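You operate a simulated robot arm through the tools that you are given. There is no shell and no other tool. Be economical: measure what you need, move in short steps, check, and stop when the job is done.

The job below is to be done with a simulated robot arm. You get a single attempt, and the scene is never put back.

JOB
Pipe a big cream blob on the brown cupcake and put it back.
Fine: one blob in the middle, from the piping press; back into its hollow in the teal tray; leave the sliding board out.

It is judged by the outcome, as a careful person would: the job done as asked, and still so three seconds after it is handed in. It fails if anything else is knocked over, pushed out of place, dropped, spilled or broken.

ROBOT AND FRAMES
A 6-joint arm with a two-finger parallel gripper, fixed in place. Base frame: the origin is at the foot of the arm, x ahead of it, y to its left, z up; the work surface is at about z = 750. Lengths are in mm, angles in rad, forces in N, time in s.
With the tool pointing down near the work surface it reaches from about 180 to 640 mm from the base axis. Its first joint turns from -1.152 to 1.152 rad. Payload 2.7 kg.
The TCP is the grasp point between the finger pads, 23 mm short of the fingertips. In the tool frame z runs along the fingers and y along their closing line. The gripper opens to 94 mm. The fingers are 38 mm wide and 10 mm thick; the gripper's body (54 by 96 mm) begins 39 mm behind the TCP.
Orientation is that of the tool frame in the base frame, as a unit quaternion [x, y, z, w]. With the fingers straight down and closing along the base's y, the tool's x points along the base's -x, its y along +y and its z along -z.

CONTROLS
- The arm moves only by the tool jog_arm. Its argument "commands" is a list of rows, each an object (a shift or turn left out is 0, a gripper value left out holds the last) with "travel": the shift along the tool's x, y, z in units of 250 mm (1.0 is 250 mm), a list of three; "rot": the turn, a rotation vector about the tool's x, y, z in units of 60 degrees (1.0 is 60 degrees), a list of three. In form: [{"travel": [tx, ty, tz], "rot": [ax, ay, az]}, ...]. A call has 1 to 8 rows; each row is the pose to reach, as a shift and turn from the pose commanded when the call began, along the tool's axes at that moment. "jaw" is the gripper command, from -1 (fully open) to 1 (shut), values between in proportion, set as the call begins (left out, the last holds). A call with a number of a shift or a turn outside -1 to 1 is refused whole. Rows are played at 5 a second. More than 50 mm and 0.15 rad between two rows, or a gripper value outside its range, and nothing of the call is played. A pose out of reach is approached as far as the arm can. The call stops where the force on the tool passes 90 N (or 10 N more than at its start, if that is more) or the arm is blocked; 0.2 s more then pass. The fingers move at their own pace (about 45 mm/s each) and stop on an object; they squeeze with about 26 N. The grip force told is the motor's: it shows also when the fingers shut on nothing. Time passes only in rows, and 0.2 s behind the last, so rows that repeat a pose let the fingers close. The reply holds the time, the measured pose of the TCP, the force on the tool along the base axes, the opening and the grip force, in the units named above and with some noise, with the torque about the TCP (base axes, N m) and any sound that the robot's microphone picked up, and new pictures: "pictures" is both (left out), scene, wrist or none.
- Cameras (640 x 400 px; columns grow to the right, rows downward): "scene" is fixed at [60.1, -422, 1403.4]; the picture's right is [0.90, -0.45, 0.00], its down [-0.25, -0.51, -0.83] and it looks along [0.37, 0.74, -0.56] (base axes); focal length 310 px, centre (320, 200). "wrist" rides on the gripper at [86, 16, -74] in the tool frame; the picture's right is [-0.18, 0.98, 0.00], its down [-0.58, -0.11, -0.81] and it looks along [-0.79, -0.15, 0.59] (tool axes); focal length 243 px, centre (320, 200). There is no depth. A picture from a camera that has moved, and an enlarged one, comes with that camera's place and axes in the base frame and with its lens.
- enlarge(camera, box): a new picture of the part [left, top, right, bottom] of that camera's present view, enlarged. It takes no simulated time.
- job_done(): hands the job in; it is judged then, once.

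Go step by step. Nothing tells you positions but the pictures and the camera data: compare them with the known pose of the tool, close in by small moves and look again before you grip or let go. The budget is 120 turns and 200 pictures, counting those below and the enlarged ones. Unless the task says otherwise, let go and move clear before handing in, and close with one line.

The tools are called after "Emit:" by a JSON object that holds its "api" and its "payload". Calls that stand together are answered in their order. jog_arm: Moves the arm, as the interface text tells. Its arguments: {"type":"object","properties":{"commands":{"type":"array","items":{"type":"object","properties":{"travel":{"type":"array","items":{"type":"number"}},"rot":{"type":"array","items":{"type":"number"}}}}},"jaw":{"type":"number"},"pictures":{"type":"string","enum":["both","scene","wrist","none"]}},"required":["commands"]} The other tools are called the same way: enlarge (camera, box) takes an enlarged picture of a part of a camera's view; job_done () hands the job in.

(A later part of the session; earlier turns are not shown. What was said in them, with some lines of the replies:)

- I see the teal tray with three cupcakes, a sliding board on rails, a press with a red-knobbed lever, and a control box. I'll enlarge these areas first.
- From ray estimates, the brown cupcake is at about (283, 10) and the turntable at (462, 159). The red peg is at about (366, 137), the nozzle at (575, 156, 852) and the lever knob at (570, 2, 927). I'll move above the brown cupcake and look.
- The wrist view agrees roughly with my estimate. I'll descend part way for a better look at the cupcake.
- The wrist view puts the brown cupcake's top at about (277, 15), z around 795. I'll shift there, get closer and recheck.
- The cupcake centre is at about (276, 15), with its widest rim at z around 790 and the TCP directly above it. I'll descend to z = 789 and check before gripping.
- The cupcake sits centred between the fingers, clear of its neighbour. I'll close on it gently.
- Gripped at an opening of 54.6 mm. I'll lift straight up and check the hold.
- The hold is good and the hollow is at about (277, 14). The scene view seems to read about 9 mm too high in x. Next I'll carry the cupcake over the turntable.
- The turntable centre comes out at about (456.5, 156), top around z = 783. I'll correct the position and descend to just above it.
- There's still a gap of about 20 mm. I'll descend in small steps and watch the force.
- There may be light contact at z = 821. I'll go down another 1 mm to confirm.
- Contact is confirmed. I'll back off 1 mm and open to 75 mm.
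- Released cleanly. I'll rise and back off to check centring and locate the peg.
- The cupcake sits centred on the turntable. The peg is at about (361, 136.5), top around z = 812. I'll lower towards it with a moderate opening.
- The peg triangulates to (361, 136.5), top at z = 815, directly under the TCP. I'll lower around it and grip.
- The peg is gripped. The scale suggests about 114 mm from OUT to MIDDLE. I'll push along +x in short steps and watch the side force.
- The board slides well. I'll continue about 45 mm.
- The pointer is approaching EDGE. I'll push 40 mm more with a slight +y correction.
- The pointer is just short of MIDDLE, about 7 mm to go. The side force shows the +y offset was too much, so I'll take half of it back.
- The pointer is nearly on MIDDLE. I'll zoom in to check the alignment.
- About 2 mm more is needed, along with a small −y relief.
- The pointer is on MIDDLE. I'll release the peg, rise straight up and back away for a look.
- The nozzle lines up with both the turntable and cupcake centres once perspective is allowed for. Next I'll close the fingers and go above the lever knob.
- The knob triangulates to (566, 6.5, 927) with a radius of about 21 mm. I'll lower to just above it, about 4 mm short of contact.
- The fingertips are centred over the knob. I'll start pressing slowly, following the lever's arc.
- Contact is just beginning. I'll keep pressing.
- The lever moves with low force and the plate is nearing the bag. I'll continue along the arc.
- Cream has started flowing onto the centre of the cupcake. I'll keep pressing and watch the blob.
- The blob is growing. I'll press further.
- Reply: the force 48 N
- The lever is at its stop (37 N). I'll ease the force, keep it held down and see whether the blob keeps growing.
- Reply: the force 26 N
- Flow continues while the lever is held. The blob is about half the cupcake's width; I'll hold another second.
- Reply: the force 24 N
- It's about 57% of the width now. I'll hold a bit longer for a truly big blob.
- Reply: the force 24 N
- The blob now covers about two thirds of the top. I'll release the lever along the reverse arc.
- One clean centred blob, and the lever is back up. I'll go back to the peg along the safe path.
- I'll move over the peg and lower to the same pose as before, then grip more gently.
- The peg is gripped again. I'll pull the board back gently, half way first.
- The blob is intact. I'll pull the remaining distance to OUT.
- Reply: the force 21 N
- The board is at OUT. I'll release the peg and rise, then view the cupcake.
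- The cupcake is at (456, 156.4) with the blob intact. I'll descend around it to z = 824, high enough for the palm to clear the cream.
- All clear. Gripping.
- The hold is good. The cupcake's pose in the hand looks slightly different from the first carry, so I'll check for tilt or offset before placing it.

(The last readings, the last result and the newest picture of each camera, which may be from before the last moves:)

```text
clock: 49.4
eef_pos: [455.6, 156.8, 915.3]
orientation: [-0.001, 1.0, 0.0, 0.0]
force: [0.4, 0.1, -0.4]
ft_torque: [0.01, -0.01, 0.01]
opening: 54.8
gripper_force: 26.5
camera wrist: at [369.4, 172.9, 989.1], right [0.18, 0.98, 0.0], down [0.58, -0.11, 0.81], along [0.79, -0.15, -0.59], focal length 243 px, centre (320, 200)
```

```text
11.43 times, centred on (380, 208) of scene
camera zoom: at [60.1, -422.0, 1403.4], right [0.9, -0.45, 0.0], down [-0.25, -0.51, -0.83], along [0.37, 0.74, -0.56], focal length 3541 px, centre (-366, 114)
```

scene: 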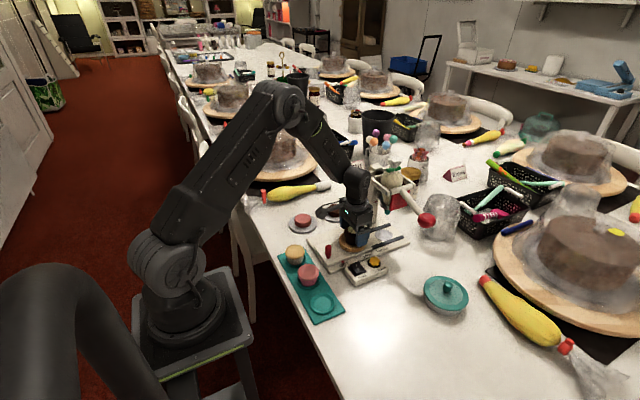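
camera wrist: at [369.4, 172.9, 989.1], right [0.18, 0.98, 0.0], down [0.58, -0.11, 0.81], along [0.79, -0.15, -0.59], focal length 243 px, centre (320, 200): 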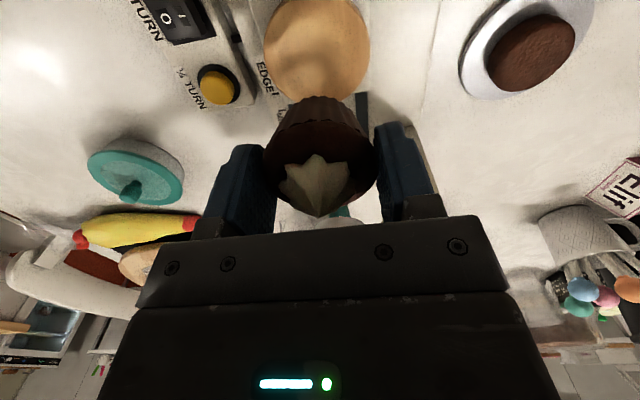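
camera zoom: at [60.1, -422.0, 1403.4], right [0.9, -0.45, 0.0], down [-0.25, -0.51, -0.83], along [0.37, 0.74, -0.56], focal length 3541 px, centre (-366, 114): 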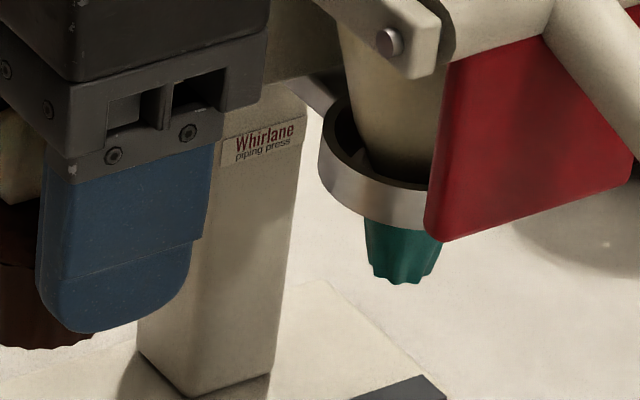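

The cupcake sits about 6 mm further towards −x in the hand than on the first carry. To centre it in the hollow, the TCP should therefore be at about (282, 14.8). I'll carry it above the hollow.

Emit:
{"api": "jog_arm", "payload": {"commands": [{"travel": [0.116, -0.095, 0]}, {"travel": [0.232, -0.19, 0]}, {"travel": [0.348, -0.284, 0]}, {"travel": [0.464, -0.379, 0]}, {"travel": [0.58, -0.474, 0]}, {"travel": [0.696, -0.568, 0]}, {"travel": [0.696, -0.568, 0]}]}}

Emit:
{"api": "enlarge", "payload": {"camera": "wrist", "box": [220, 0, 420, 150]}}

```text
clock: 51.0
eef_pos: [282.6, 13.8, 912.4]
orientation: [-0.001, 1.0, 0.0, 0.0]
force: [0.7, -0.6, 0.5]
ft_torque: [0.0, 0.02, 0.01]
opening: 54.7
gripper_force: 26.4
camera wrist: at [195.1, 30.0, 987.3], right [0.18, 0.98, 0.0], down [0.58, -0.11, 0.81], along [0.79, -0.15, -0.59], focal length 243 px, centre (320, 200)
```

scene: 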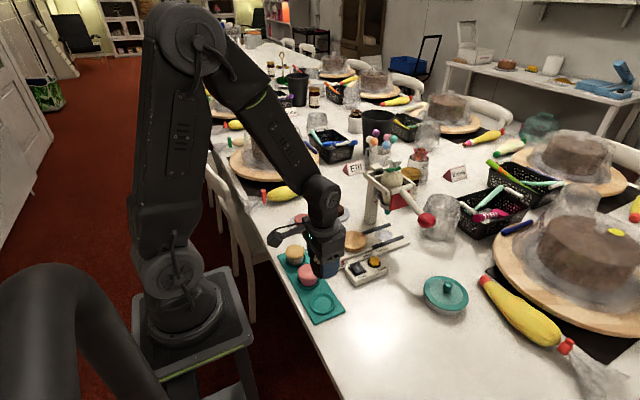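
wrist: 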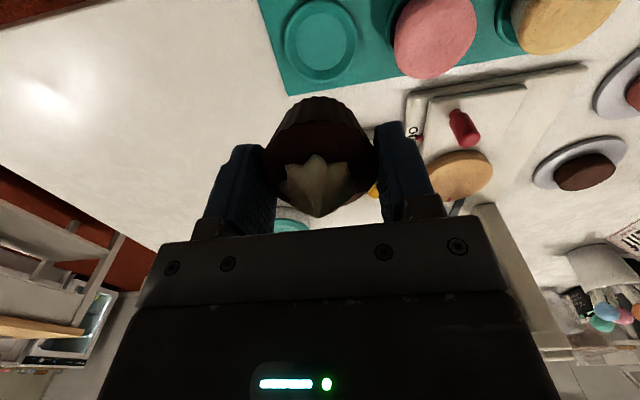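

```text
2.67 times, centred on (320, 75) of wrist
camera zoom: at [195.1, 30.0, 987.3], right [0.18, 0.98, 0.0], down [0.58, -0.11, 0.81], along [0.79, -0.15, -0.59], focal length 647 px, centre (320, 533)
```

zoom: 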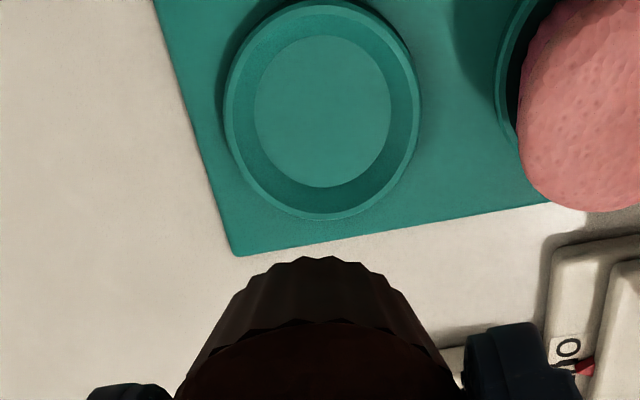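

The hollow's floor is directly ahead in view, at about (281, 14). I'll descend close to it and compare visually.

Emit:
{"api": "jog_arm", "payload": {"commands": [{"travel": [0, 0, 0.12]}, {"travel": [0, 0, 0.24]}, {"travel": [0, 0, 0.36]}, {"travel": [0, 0, 0.36]}]}}

Emit:
{"api": "enlarge", "payload": {"camera": "wrist", "box": [220, 50, 420, 200]}}

Emit:
{"api": "enlarge", "payload": {"camera": "scene", "box": [290, 255, 360, 325]}}

```text
clock: 52.0
eef_pos: [283.6, 13.9, 823.2]
orientation: [0.0, 1.0, 0.0, 0.0]
force: [-0.2, -0.1, -0.4]
ft_torque: [-0.01, 0.0, 0.01]
opening: 54.7
gripper_force: 27.0
camera wrist: at [196.7, 30.3, 896.6], right [0.18, 0.98, 0.0], down [0.58, -0.11, 0.81], along [0.79, -0.15, -0.59], focal length 243 px, centre (320, 200)
```

scene: 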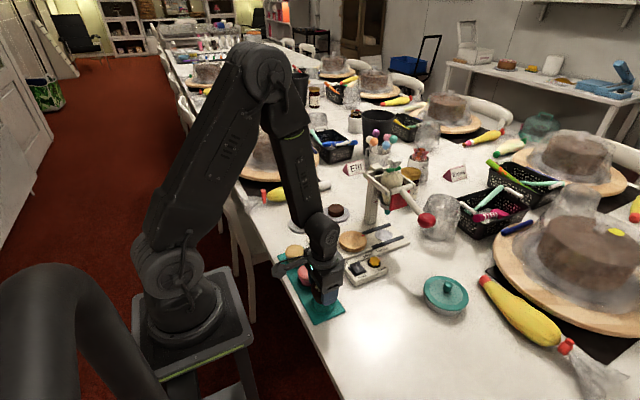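
wrist: 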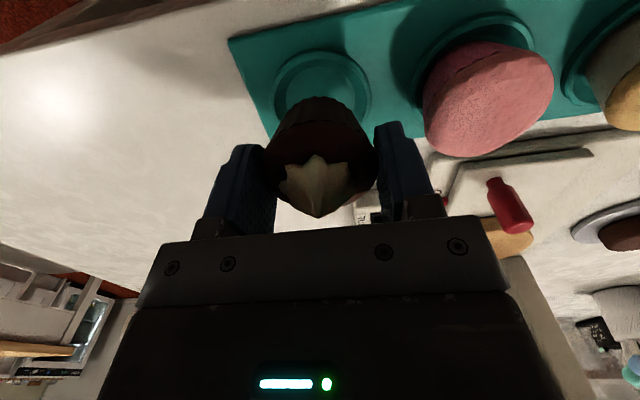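

```text
2.67 times, centred on (320, 125) of wrist
camera zoom: at [196.7, 30.3, 896.6], right [0.18, 0.98, 0.0], down [0.58, -0.11, 0.81], along [0.79, -0.15, -0.59], focal length 647 px, centre (320, 400)
```

zoom: 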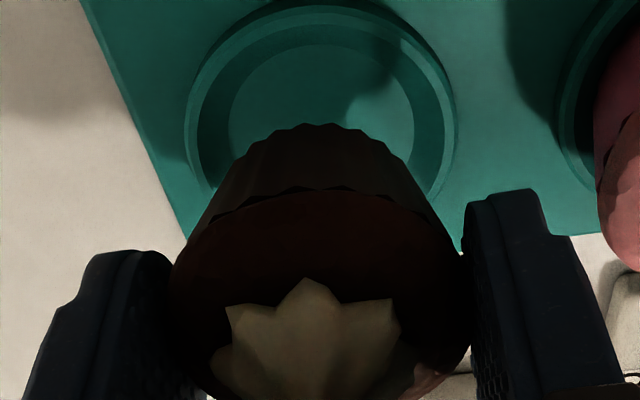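

```text
5.71 times, centred on (325, 290) of scene
camera zoom: at [60.1, -422.0, 1403.4], right [0.9, -0.45, 0.0], down [-0.25, -0.51, -0.83], along [0.37, 0.74, -0.56], focal length 1771 px, centre (291, -314)
```

zoom: 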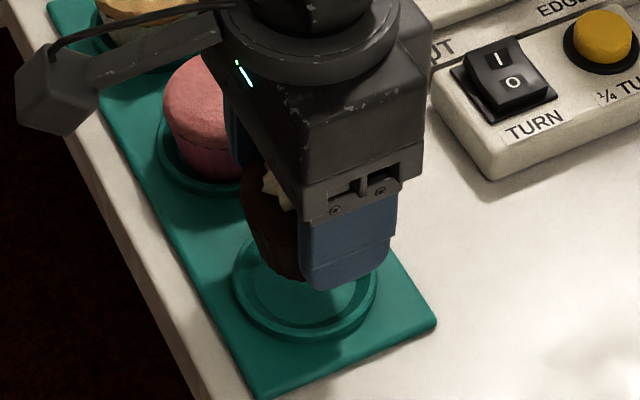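

Cup and hollow align in both axes to within a couple of millimetres. I'll lower with force checks.

Emit:
{"api": "jog_arm", "payload": {"commands": [{"travel": [0, 0, 0.03]}, {"travel": [0, 0, 0.06]}, {"travel": [0, 0, 0.088]}, {"travel": [0, 0, 0.088]}], "pictures": "wrist"}}

Emit:
{"api": "enlarge", "payload": {"camera": "wrist", "box": [220, 50, 420, 200]}}

Emit:
{"api": "enlarge", "payload": {"camera": "scene", "box": [290, 255, 360, 325]}}

```text
clock: 53.0
eef_pos: [283.5, 14.8, 801.2]
orientation: [0.001, 1.0, 0.0, 0.0]
force: [-0.7, -0.3, -0.2]
ft_torque: [-0.03, 0.02, -0.03]
opening: 54.3
gripper_force: 25.9
camera wrist: at [196.3, 30.7, 875.4], right [0.18, 0.98, 0.0], down [0.58, -0.11, 0.81], along [0.79, -0.15, -0.59], focal length 243 px, centre (320, 200)
```

wrist: 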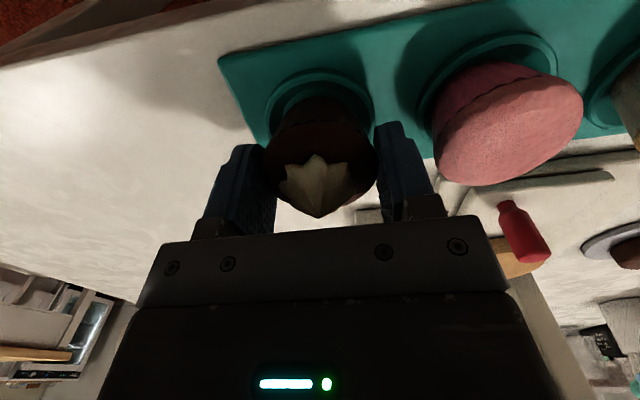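

```text
2.67 times, centred on (320, 125) of wrist
camera zoom: at [196.3, 30.7, 875.4], right [0.18, 0.98, 0.0], down [0.58, -0.11, 0.81], along [0.79, -0.15, -0.59], focal length 647 px, centre (320, 400)
```

zoom: 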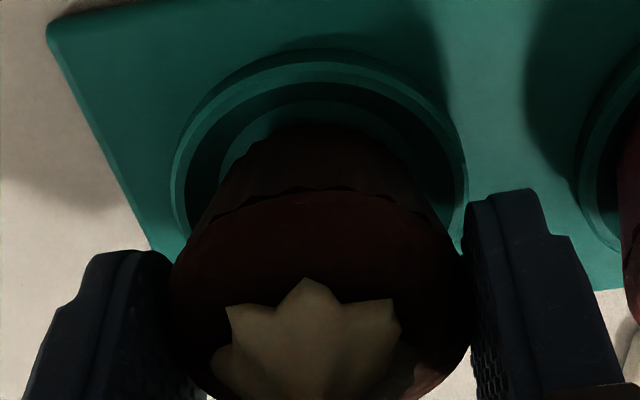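

```text
5.71 times, centred on (325, 290) of scene
camera zoom: at [60.1, -422.0, 1403.4], right [0.9, -0.45, 0.0], down [-0.25, -0.51, -0.83], along [0.37, 0.74, -0.56], focal length 1771 px, centre (291, -314)
```

zoom: 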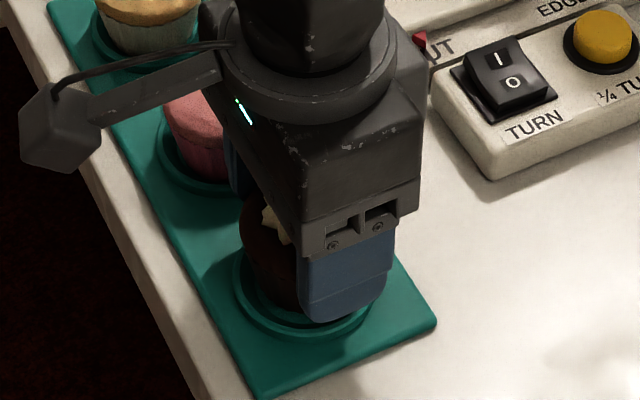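

The cup's near bottom edge lines up with the hollow floor's near edge to within 1 mm. I'll go down in small steps until contact.

Emit:
{"api": "jog_arm", "payload": {"commands": [{"travel": [0, 0, 0.01]}, {"travel": [0, 0, 0.02]}, {"travel": [0, 0, 0.02]}], "pictures": "none"}}

Emit:
{"api": "jog_arm", "payload": {"commands": [{"travel": [0, 0, 0.006]}, {"travel": [0, 0, 0.006]}], "pictures": "none"}}

```text
clock: 53.8
eef_pos: [282.6, 15.5, 796.8]
orientation: [0.0, 1.0, 0.0, 0.0]
force: [0.0, 0.1, -1.4]
ft_torque: [0.04, -0.01, 0.04]
opening: 54.8
gripper_force: 26.3
```

```text
clock: 54.4
eef_pos: [281.9, 15.0, 795.1]
orientation: [0.0, 1.0, -0.001, 0.0]
force: [-1.9, -0.1, 14.1]
ft_torque: [0.23, 0.1, 0.04]
opening: 54.7
gripper_force: 26.0
```

Contact at z around 795.5, near the expected height. I'll check whether it is seated before releasing.

Emit:
{"api": "enlarge", "payload": {"camera": "wrist", "box": [220, 50, 420, 200]}}

Emit:
{"api": "enlarge", "payload": {"camera": "scene", "box": [300, 270, 350, 320]}}

```text
2.67 times, centred on (320, 125) of wrist
camera zoom: at [196.2, 30.5, 869.5], right [0.18, 0.98, 0.0], down [0.58, -0.11, 0.81], along [0.79, -0.15, -0.59], focal length 647 px, centre (320, 400)
```

zoom: 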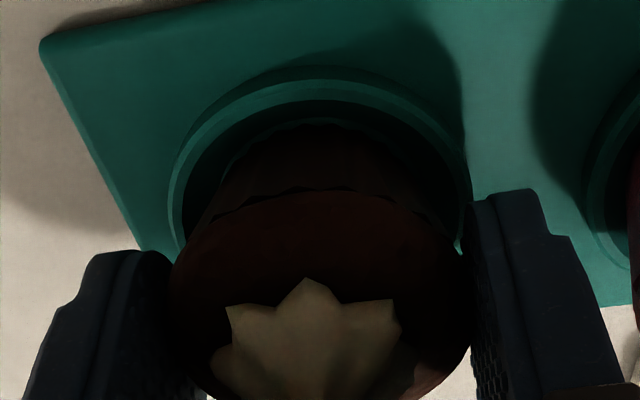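

```text
8.00 times, centred on (325, 295) of scene
camera zoom: at [59.9, -422.0, 1403.4], right [0.9, -0.45, 0.0], down [-0.25, -0.51, -0.83], along [0.37, 0.74, -0.56], focal length 2479 px, centre (280, -560)
```

zoom: 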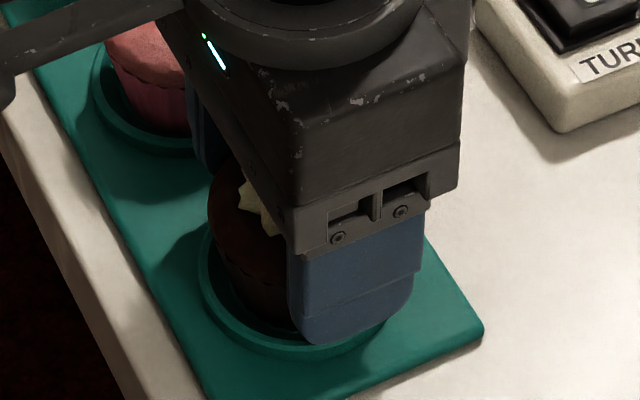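

Nearly seated, though a slight −x reaction suggests the far slope is being touched. I'll lift a hair, shift 1.5 mm towards −x and lower again.

Emit:
{"api": "jog_arm", "payload": {"commands": [{"travel": [0, 0, -0.008]}, {"travel": [0.006, 0, -0.008]}, {"travel": [0.006, 0, 0.0]}, {"travel": [0.006, 0, 0.0]}], "pictures": "none"}}

Emit:
{"api": "jog_arm", "payload": {"commands": [{"travel": [0, 0, 0.004]}, {"travel": [0, 0, 0.004]}], "pictures": "none"}}

```text
clock: 55.4
eef_pos: [282.3, 13.9, 795.7]
orientation: [0.0, 1.0, 0.0, 0.0]
force: [-2.3, 0.0, 12.2]
ft_torque: [0.17, 0.08, 0.03]
opening: 54.7
gripper_force: 26.2
```

```text
clock: 56.0
eef_pos: [280.9, 15.0, 794.8]
orientation: [0.0, 1.0, 0.0, 0.001]
force: [-1.3, -0.4, 21.9]
ft_torque: [0.02, 0.04, 0.05]
opening: 54.5
gripper_force: 26.0
```

Torque is near zero and the height is unchanged, so it is sitting on the floor of the hollow. I'll relieve the pressure and release with a limited opening.

Emit:
{"api": "jog_arm", "payload": {"commands": [{"travel": [0, 0, -0.006]}, {"travel": [0, 0, -0.006]}], "pictures": "none"}}

Emit:
{"api": "jog_arm", "payload": {"commands": [{"travel": [0, 0, 0]}, {"travel": [0, 0, 0]}, {"travel": [0, 0, 0]}], "jaw": -0.55}}

Emit:
{"api": "enlarge", "payload": {"camera": "wrist", "box": [220, 50, 420, 200]}}

```text
clock: 56.6
eef_pos: [281.2, 15.4, 796.5]
orientation: [0.0, 1.0, 0.001, -0.001]
force: [-0.2, -0.5, -1.1]
ft_torque: [0.0, 0.01, 0.01]
opening: 54.5
gripper_force: 25.9
```

```text
clock: 57.4
eef_pos: [281.0, 13.6, 796.2]
orientation: [0.0, 1.0, 0.0, 0.0]
force: [0.6, 1.0, -0.4]
ft_torque: [-0.01, -0.01, 0.01]
opening: 73.1
gripper_force: 0.1
camera wrist: at [194.5, 30.4, 869.9], right [0.18, 0.98, 0.0], down [0.58, -0.11, 0.81], along [0.79, -0.15, -0.59], focal length 243 px, centre (320, 200)
```

scene: 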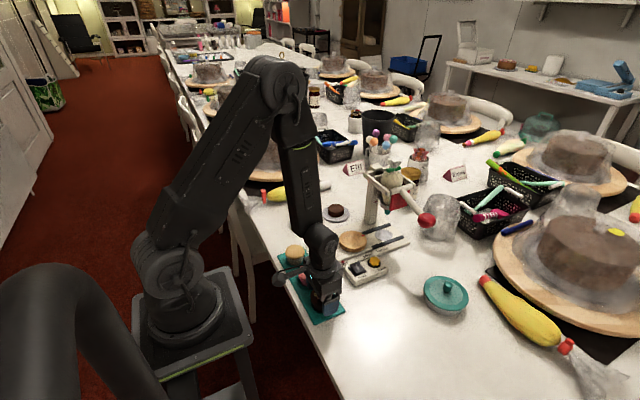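
wrist: 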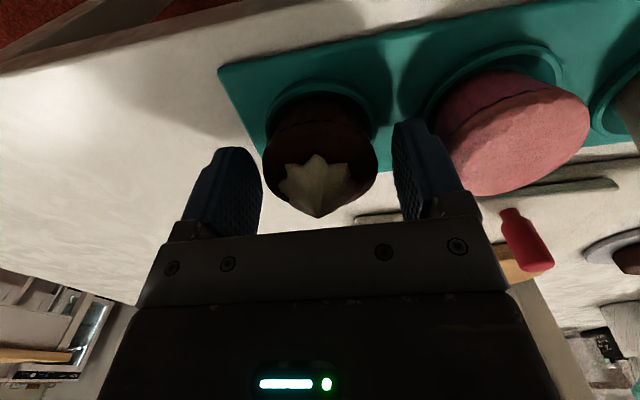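

```text
2.67 times, centred on (320, 125) of wrist
camera zoom: at [194.5, 30.4, 869.9], right [0.18, 0.98, 0.0], down [0.58, -0.11, 0.81], along [0.79, -0.15, -0.59], focal length 647 px, centre (320, 400)
```

zoom: 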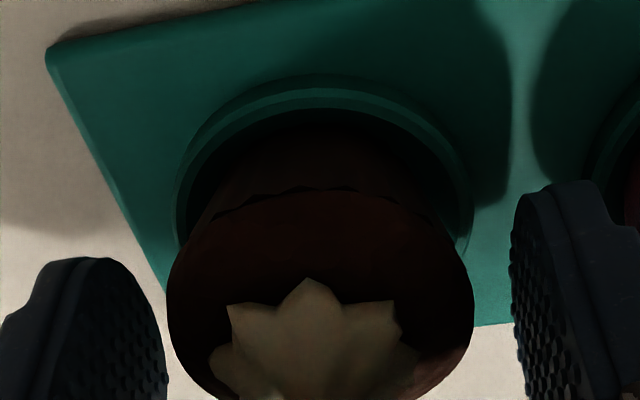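

Released, and the cupcake stands level. I'll rise straight up and move clear.

Emit:
{"api": "jog_arm", "payload": {"commands": [{"travel": [0, 0, -0.1]}, {"travel": [0, 0, -0.25]}, {"travel": [0, 0, -0.42]}, {"travel": [0, 0, -0.6]}, {"travel": [0, 0, -0.78]}, {"travel": [0, 0, -0.9]}]}}

Emit:
{"api": "enlarge", "payload": {"camera": "scene", "box": [270, 210, 410, 330]}}

Emit:
{"api": "enlarge", "payload": {"camera": "scene", "box": [295, 265, 350, 325]}}

```text
clock: 58.8
eef_pos: [281.6, 14.1, 1021.1]
orientation: [0.001, 1.0, -0.001, 0.0]
force: [0.7, -0.3, 0.1]
ft_torque: [0.04, 0.0, -0.02]
opening: 72.6
gripper_force: 0.1
camera wrist: at [194.3, 30.1, 1095.1], right [0.18, 0.98, 0.0], down [0.58, -0.11, 0.81], along [0.79, -0.15, -0.59], focal length 243 px, centre (320, 200)
```

scene: 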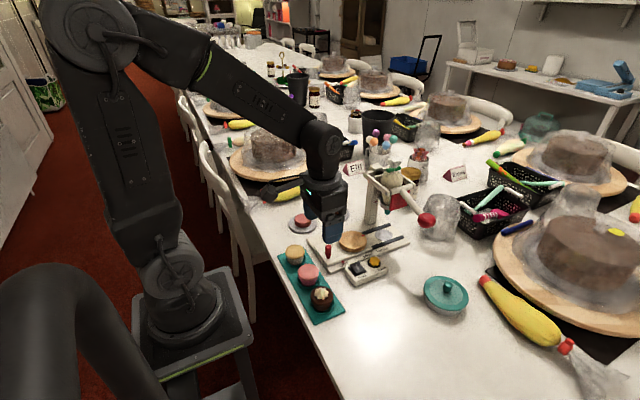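
wrist: 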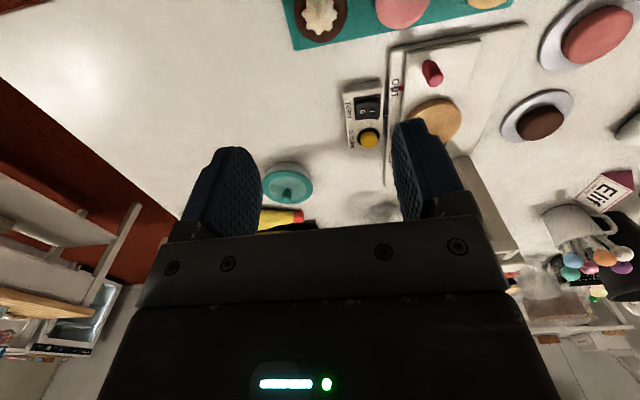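

```text
3.33 times, centred on (340, 270) of scene
camera zoom: at [60.1, -422.0, 1403.4], right [0.9, -0.45, 0.0], down [-0.25, -0.51, -0.83], along [0.37, 0.74, -0.56], focal length 1033 px, centre (253, -33)
```

zoom: 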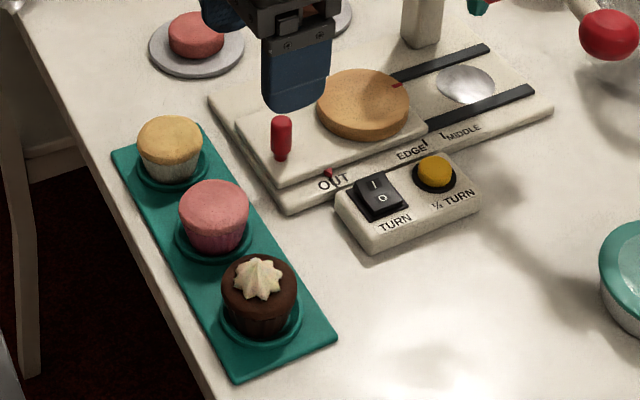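

```text
6.67 times, centred on (322, 295) of scene
camera zoom: at [60.1, -422.0, 1403.4], right [0.9, -0.45, 0.0], down [-0.25, -0.51, -0.83], along [0.37, 0.74, -0.56], focal length 2066 px, centre (303, -433)
```

zoom: 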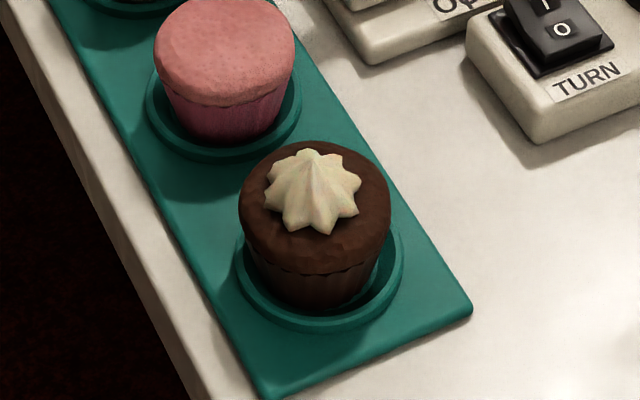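

The cupcake is back in its hollow, level, and within about 1 mm of where it started. It has one big centred blob, the board is at OUT, and nothing else has moved.

Emit:
{"api": "job_done", "payload": {}}

```text
The job is handed in.
```

The brown cupcake has one big cream blob in the middle and is back in its hollow in the teal tray; the sliding board is out and the arm is clear.
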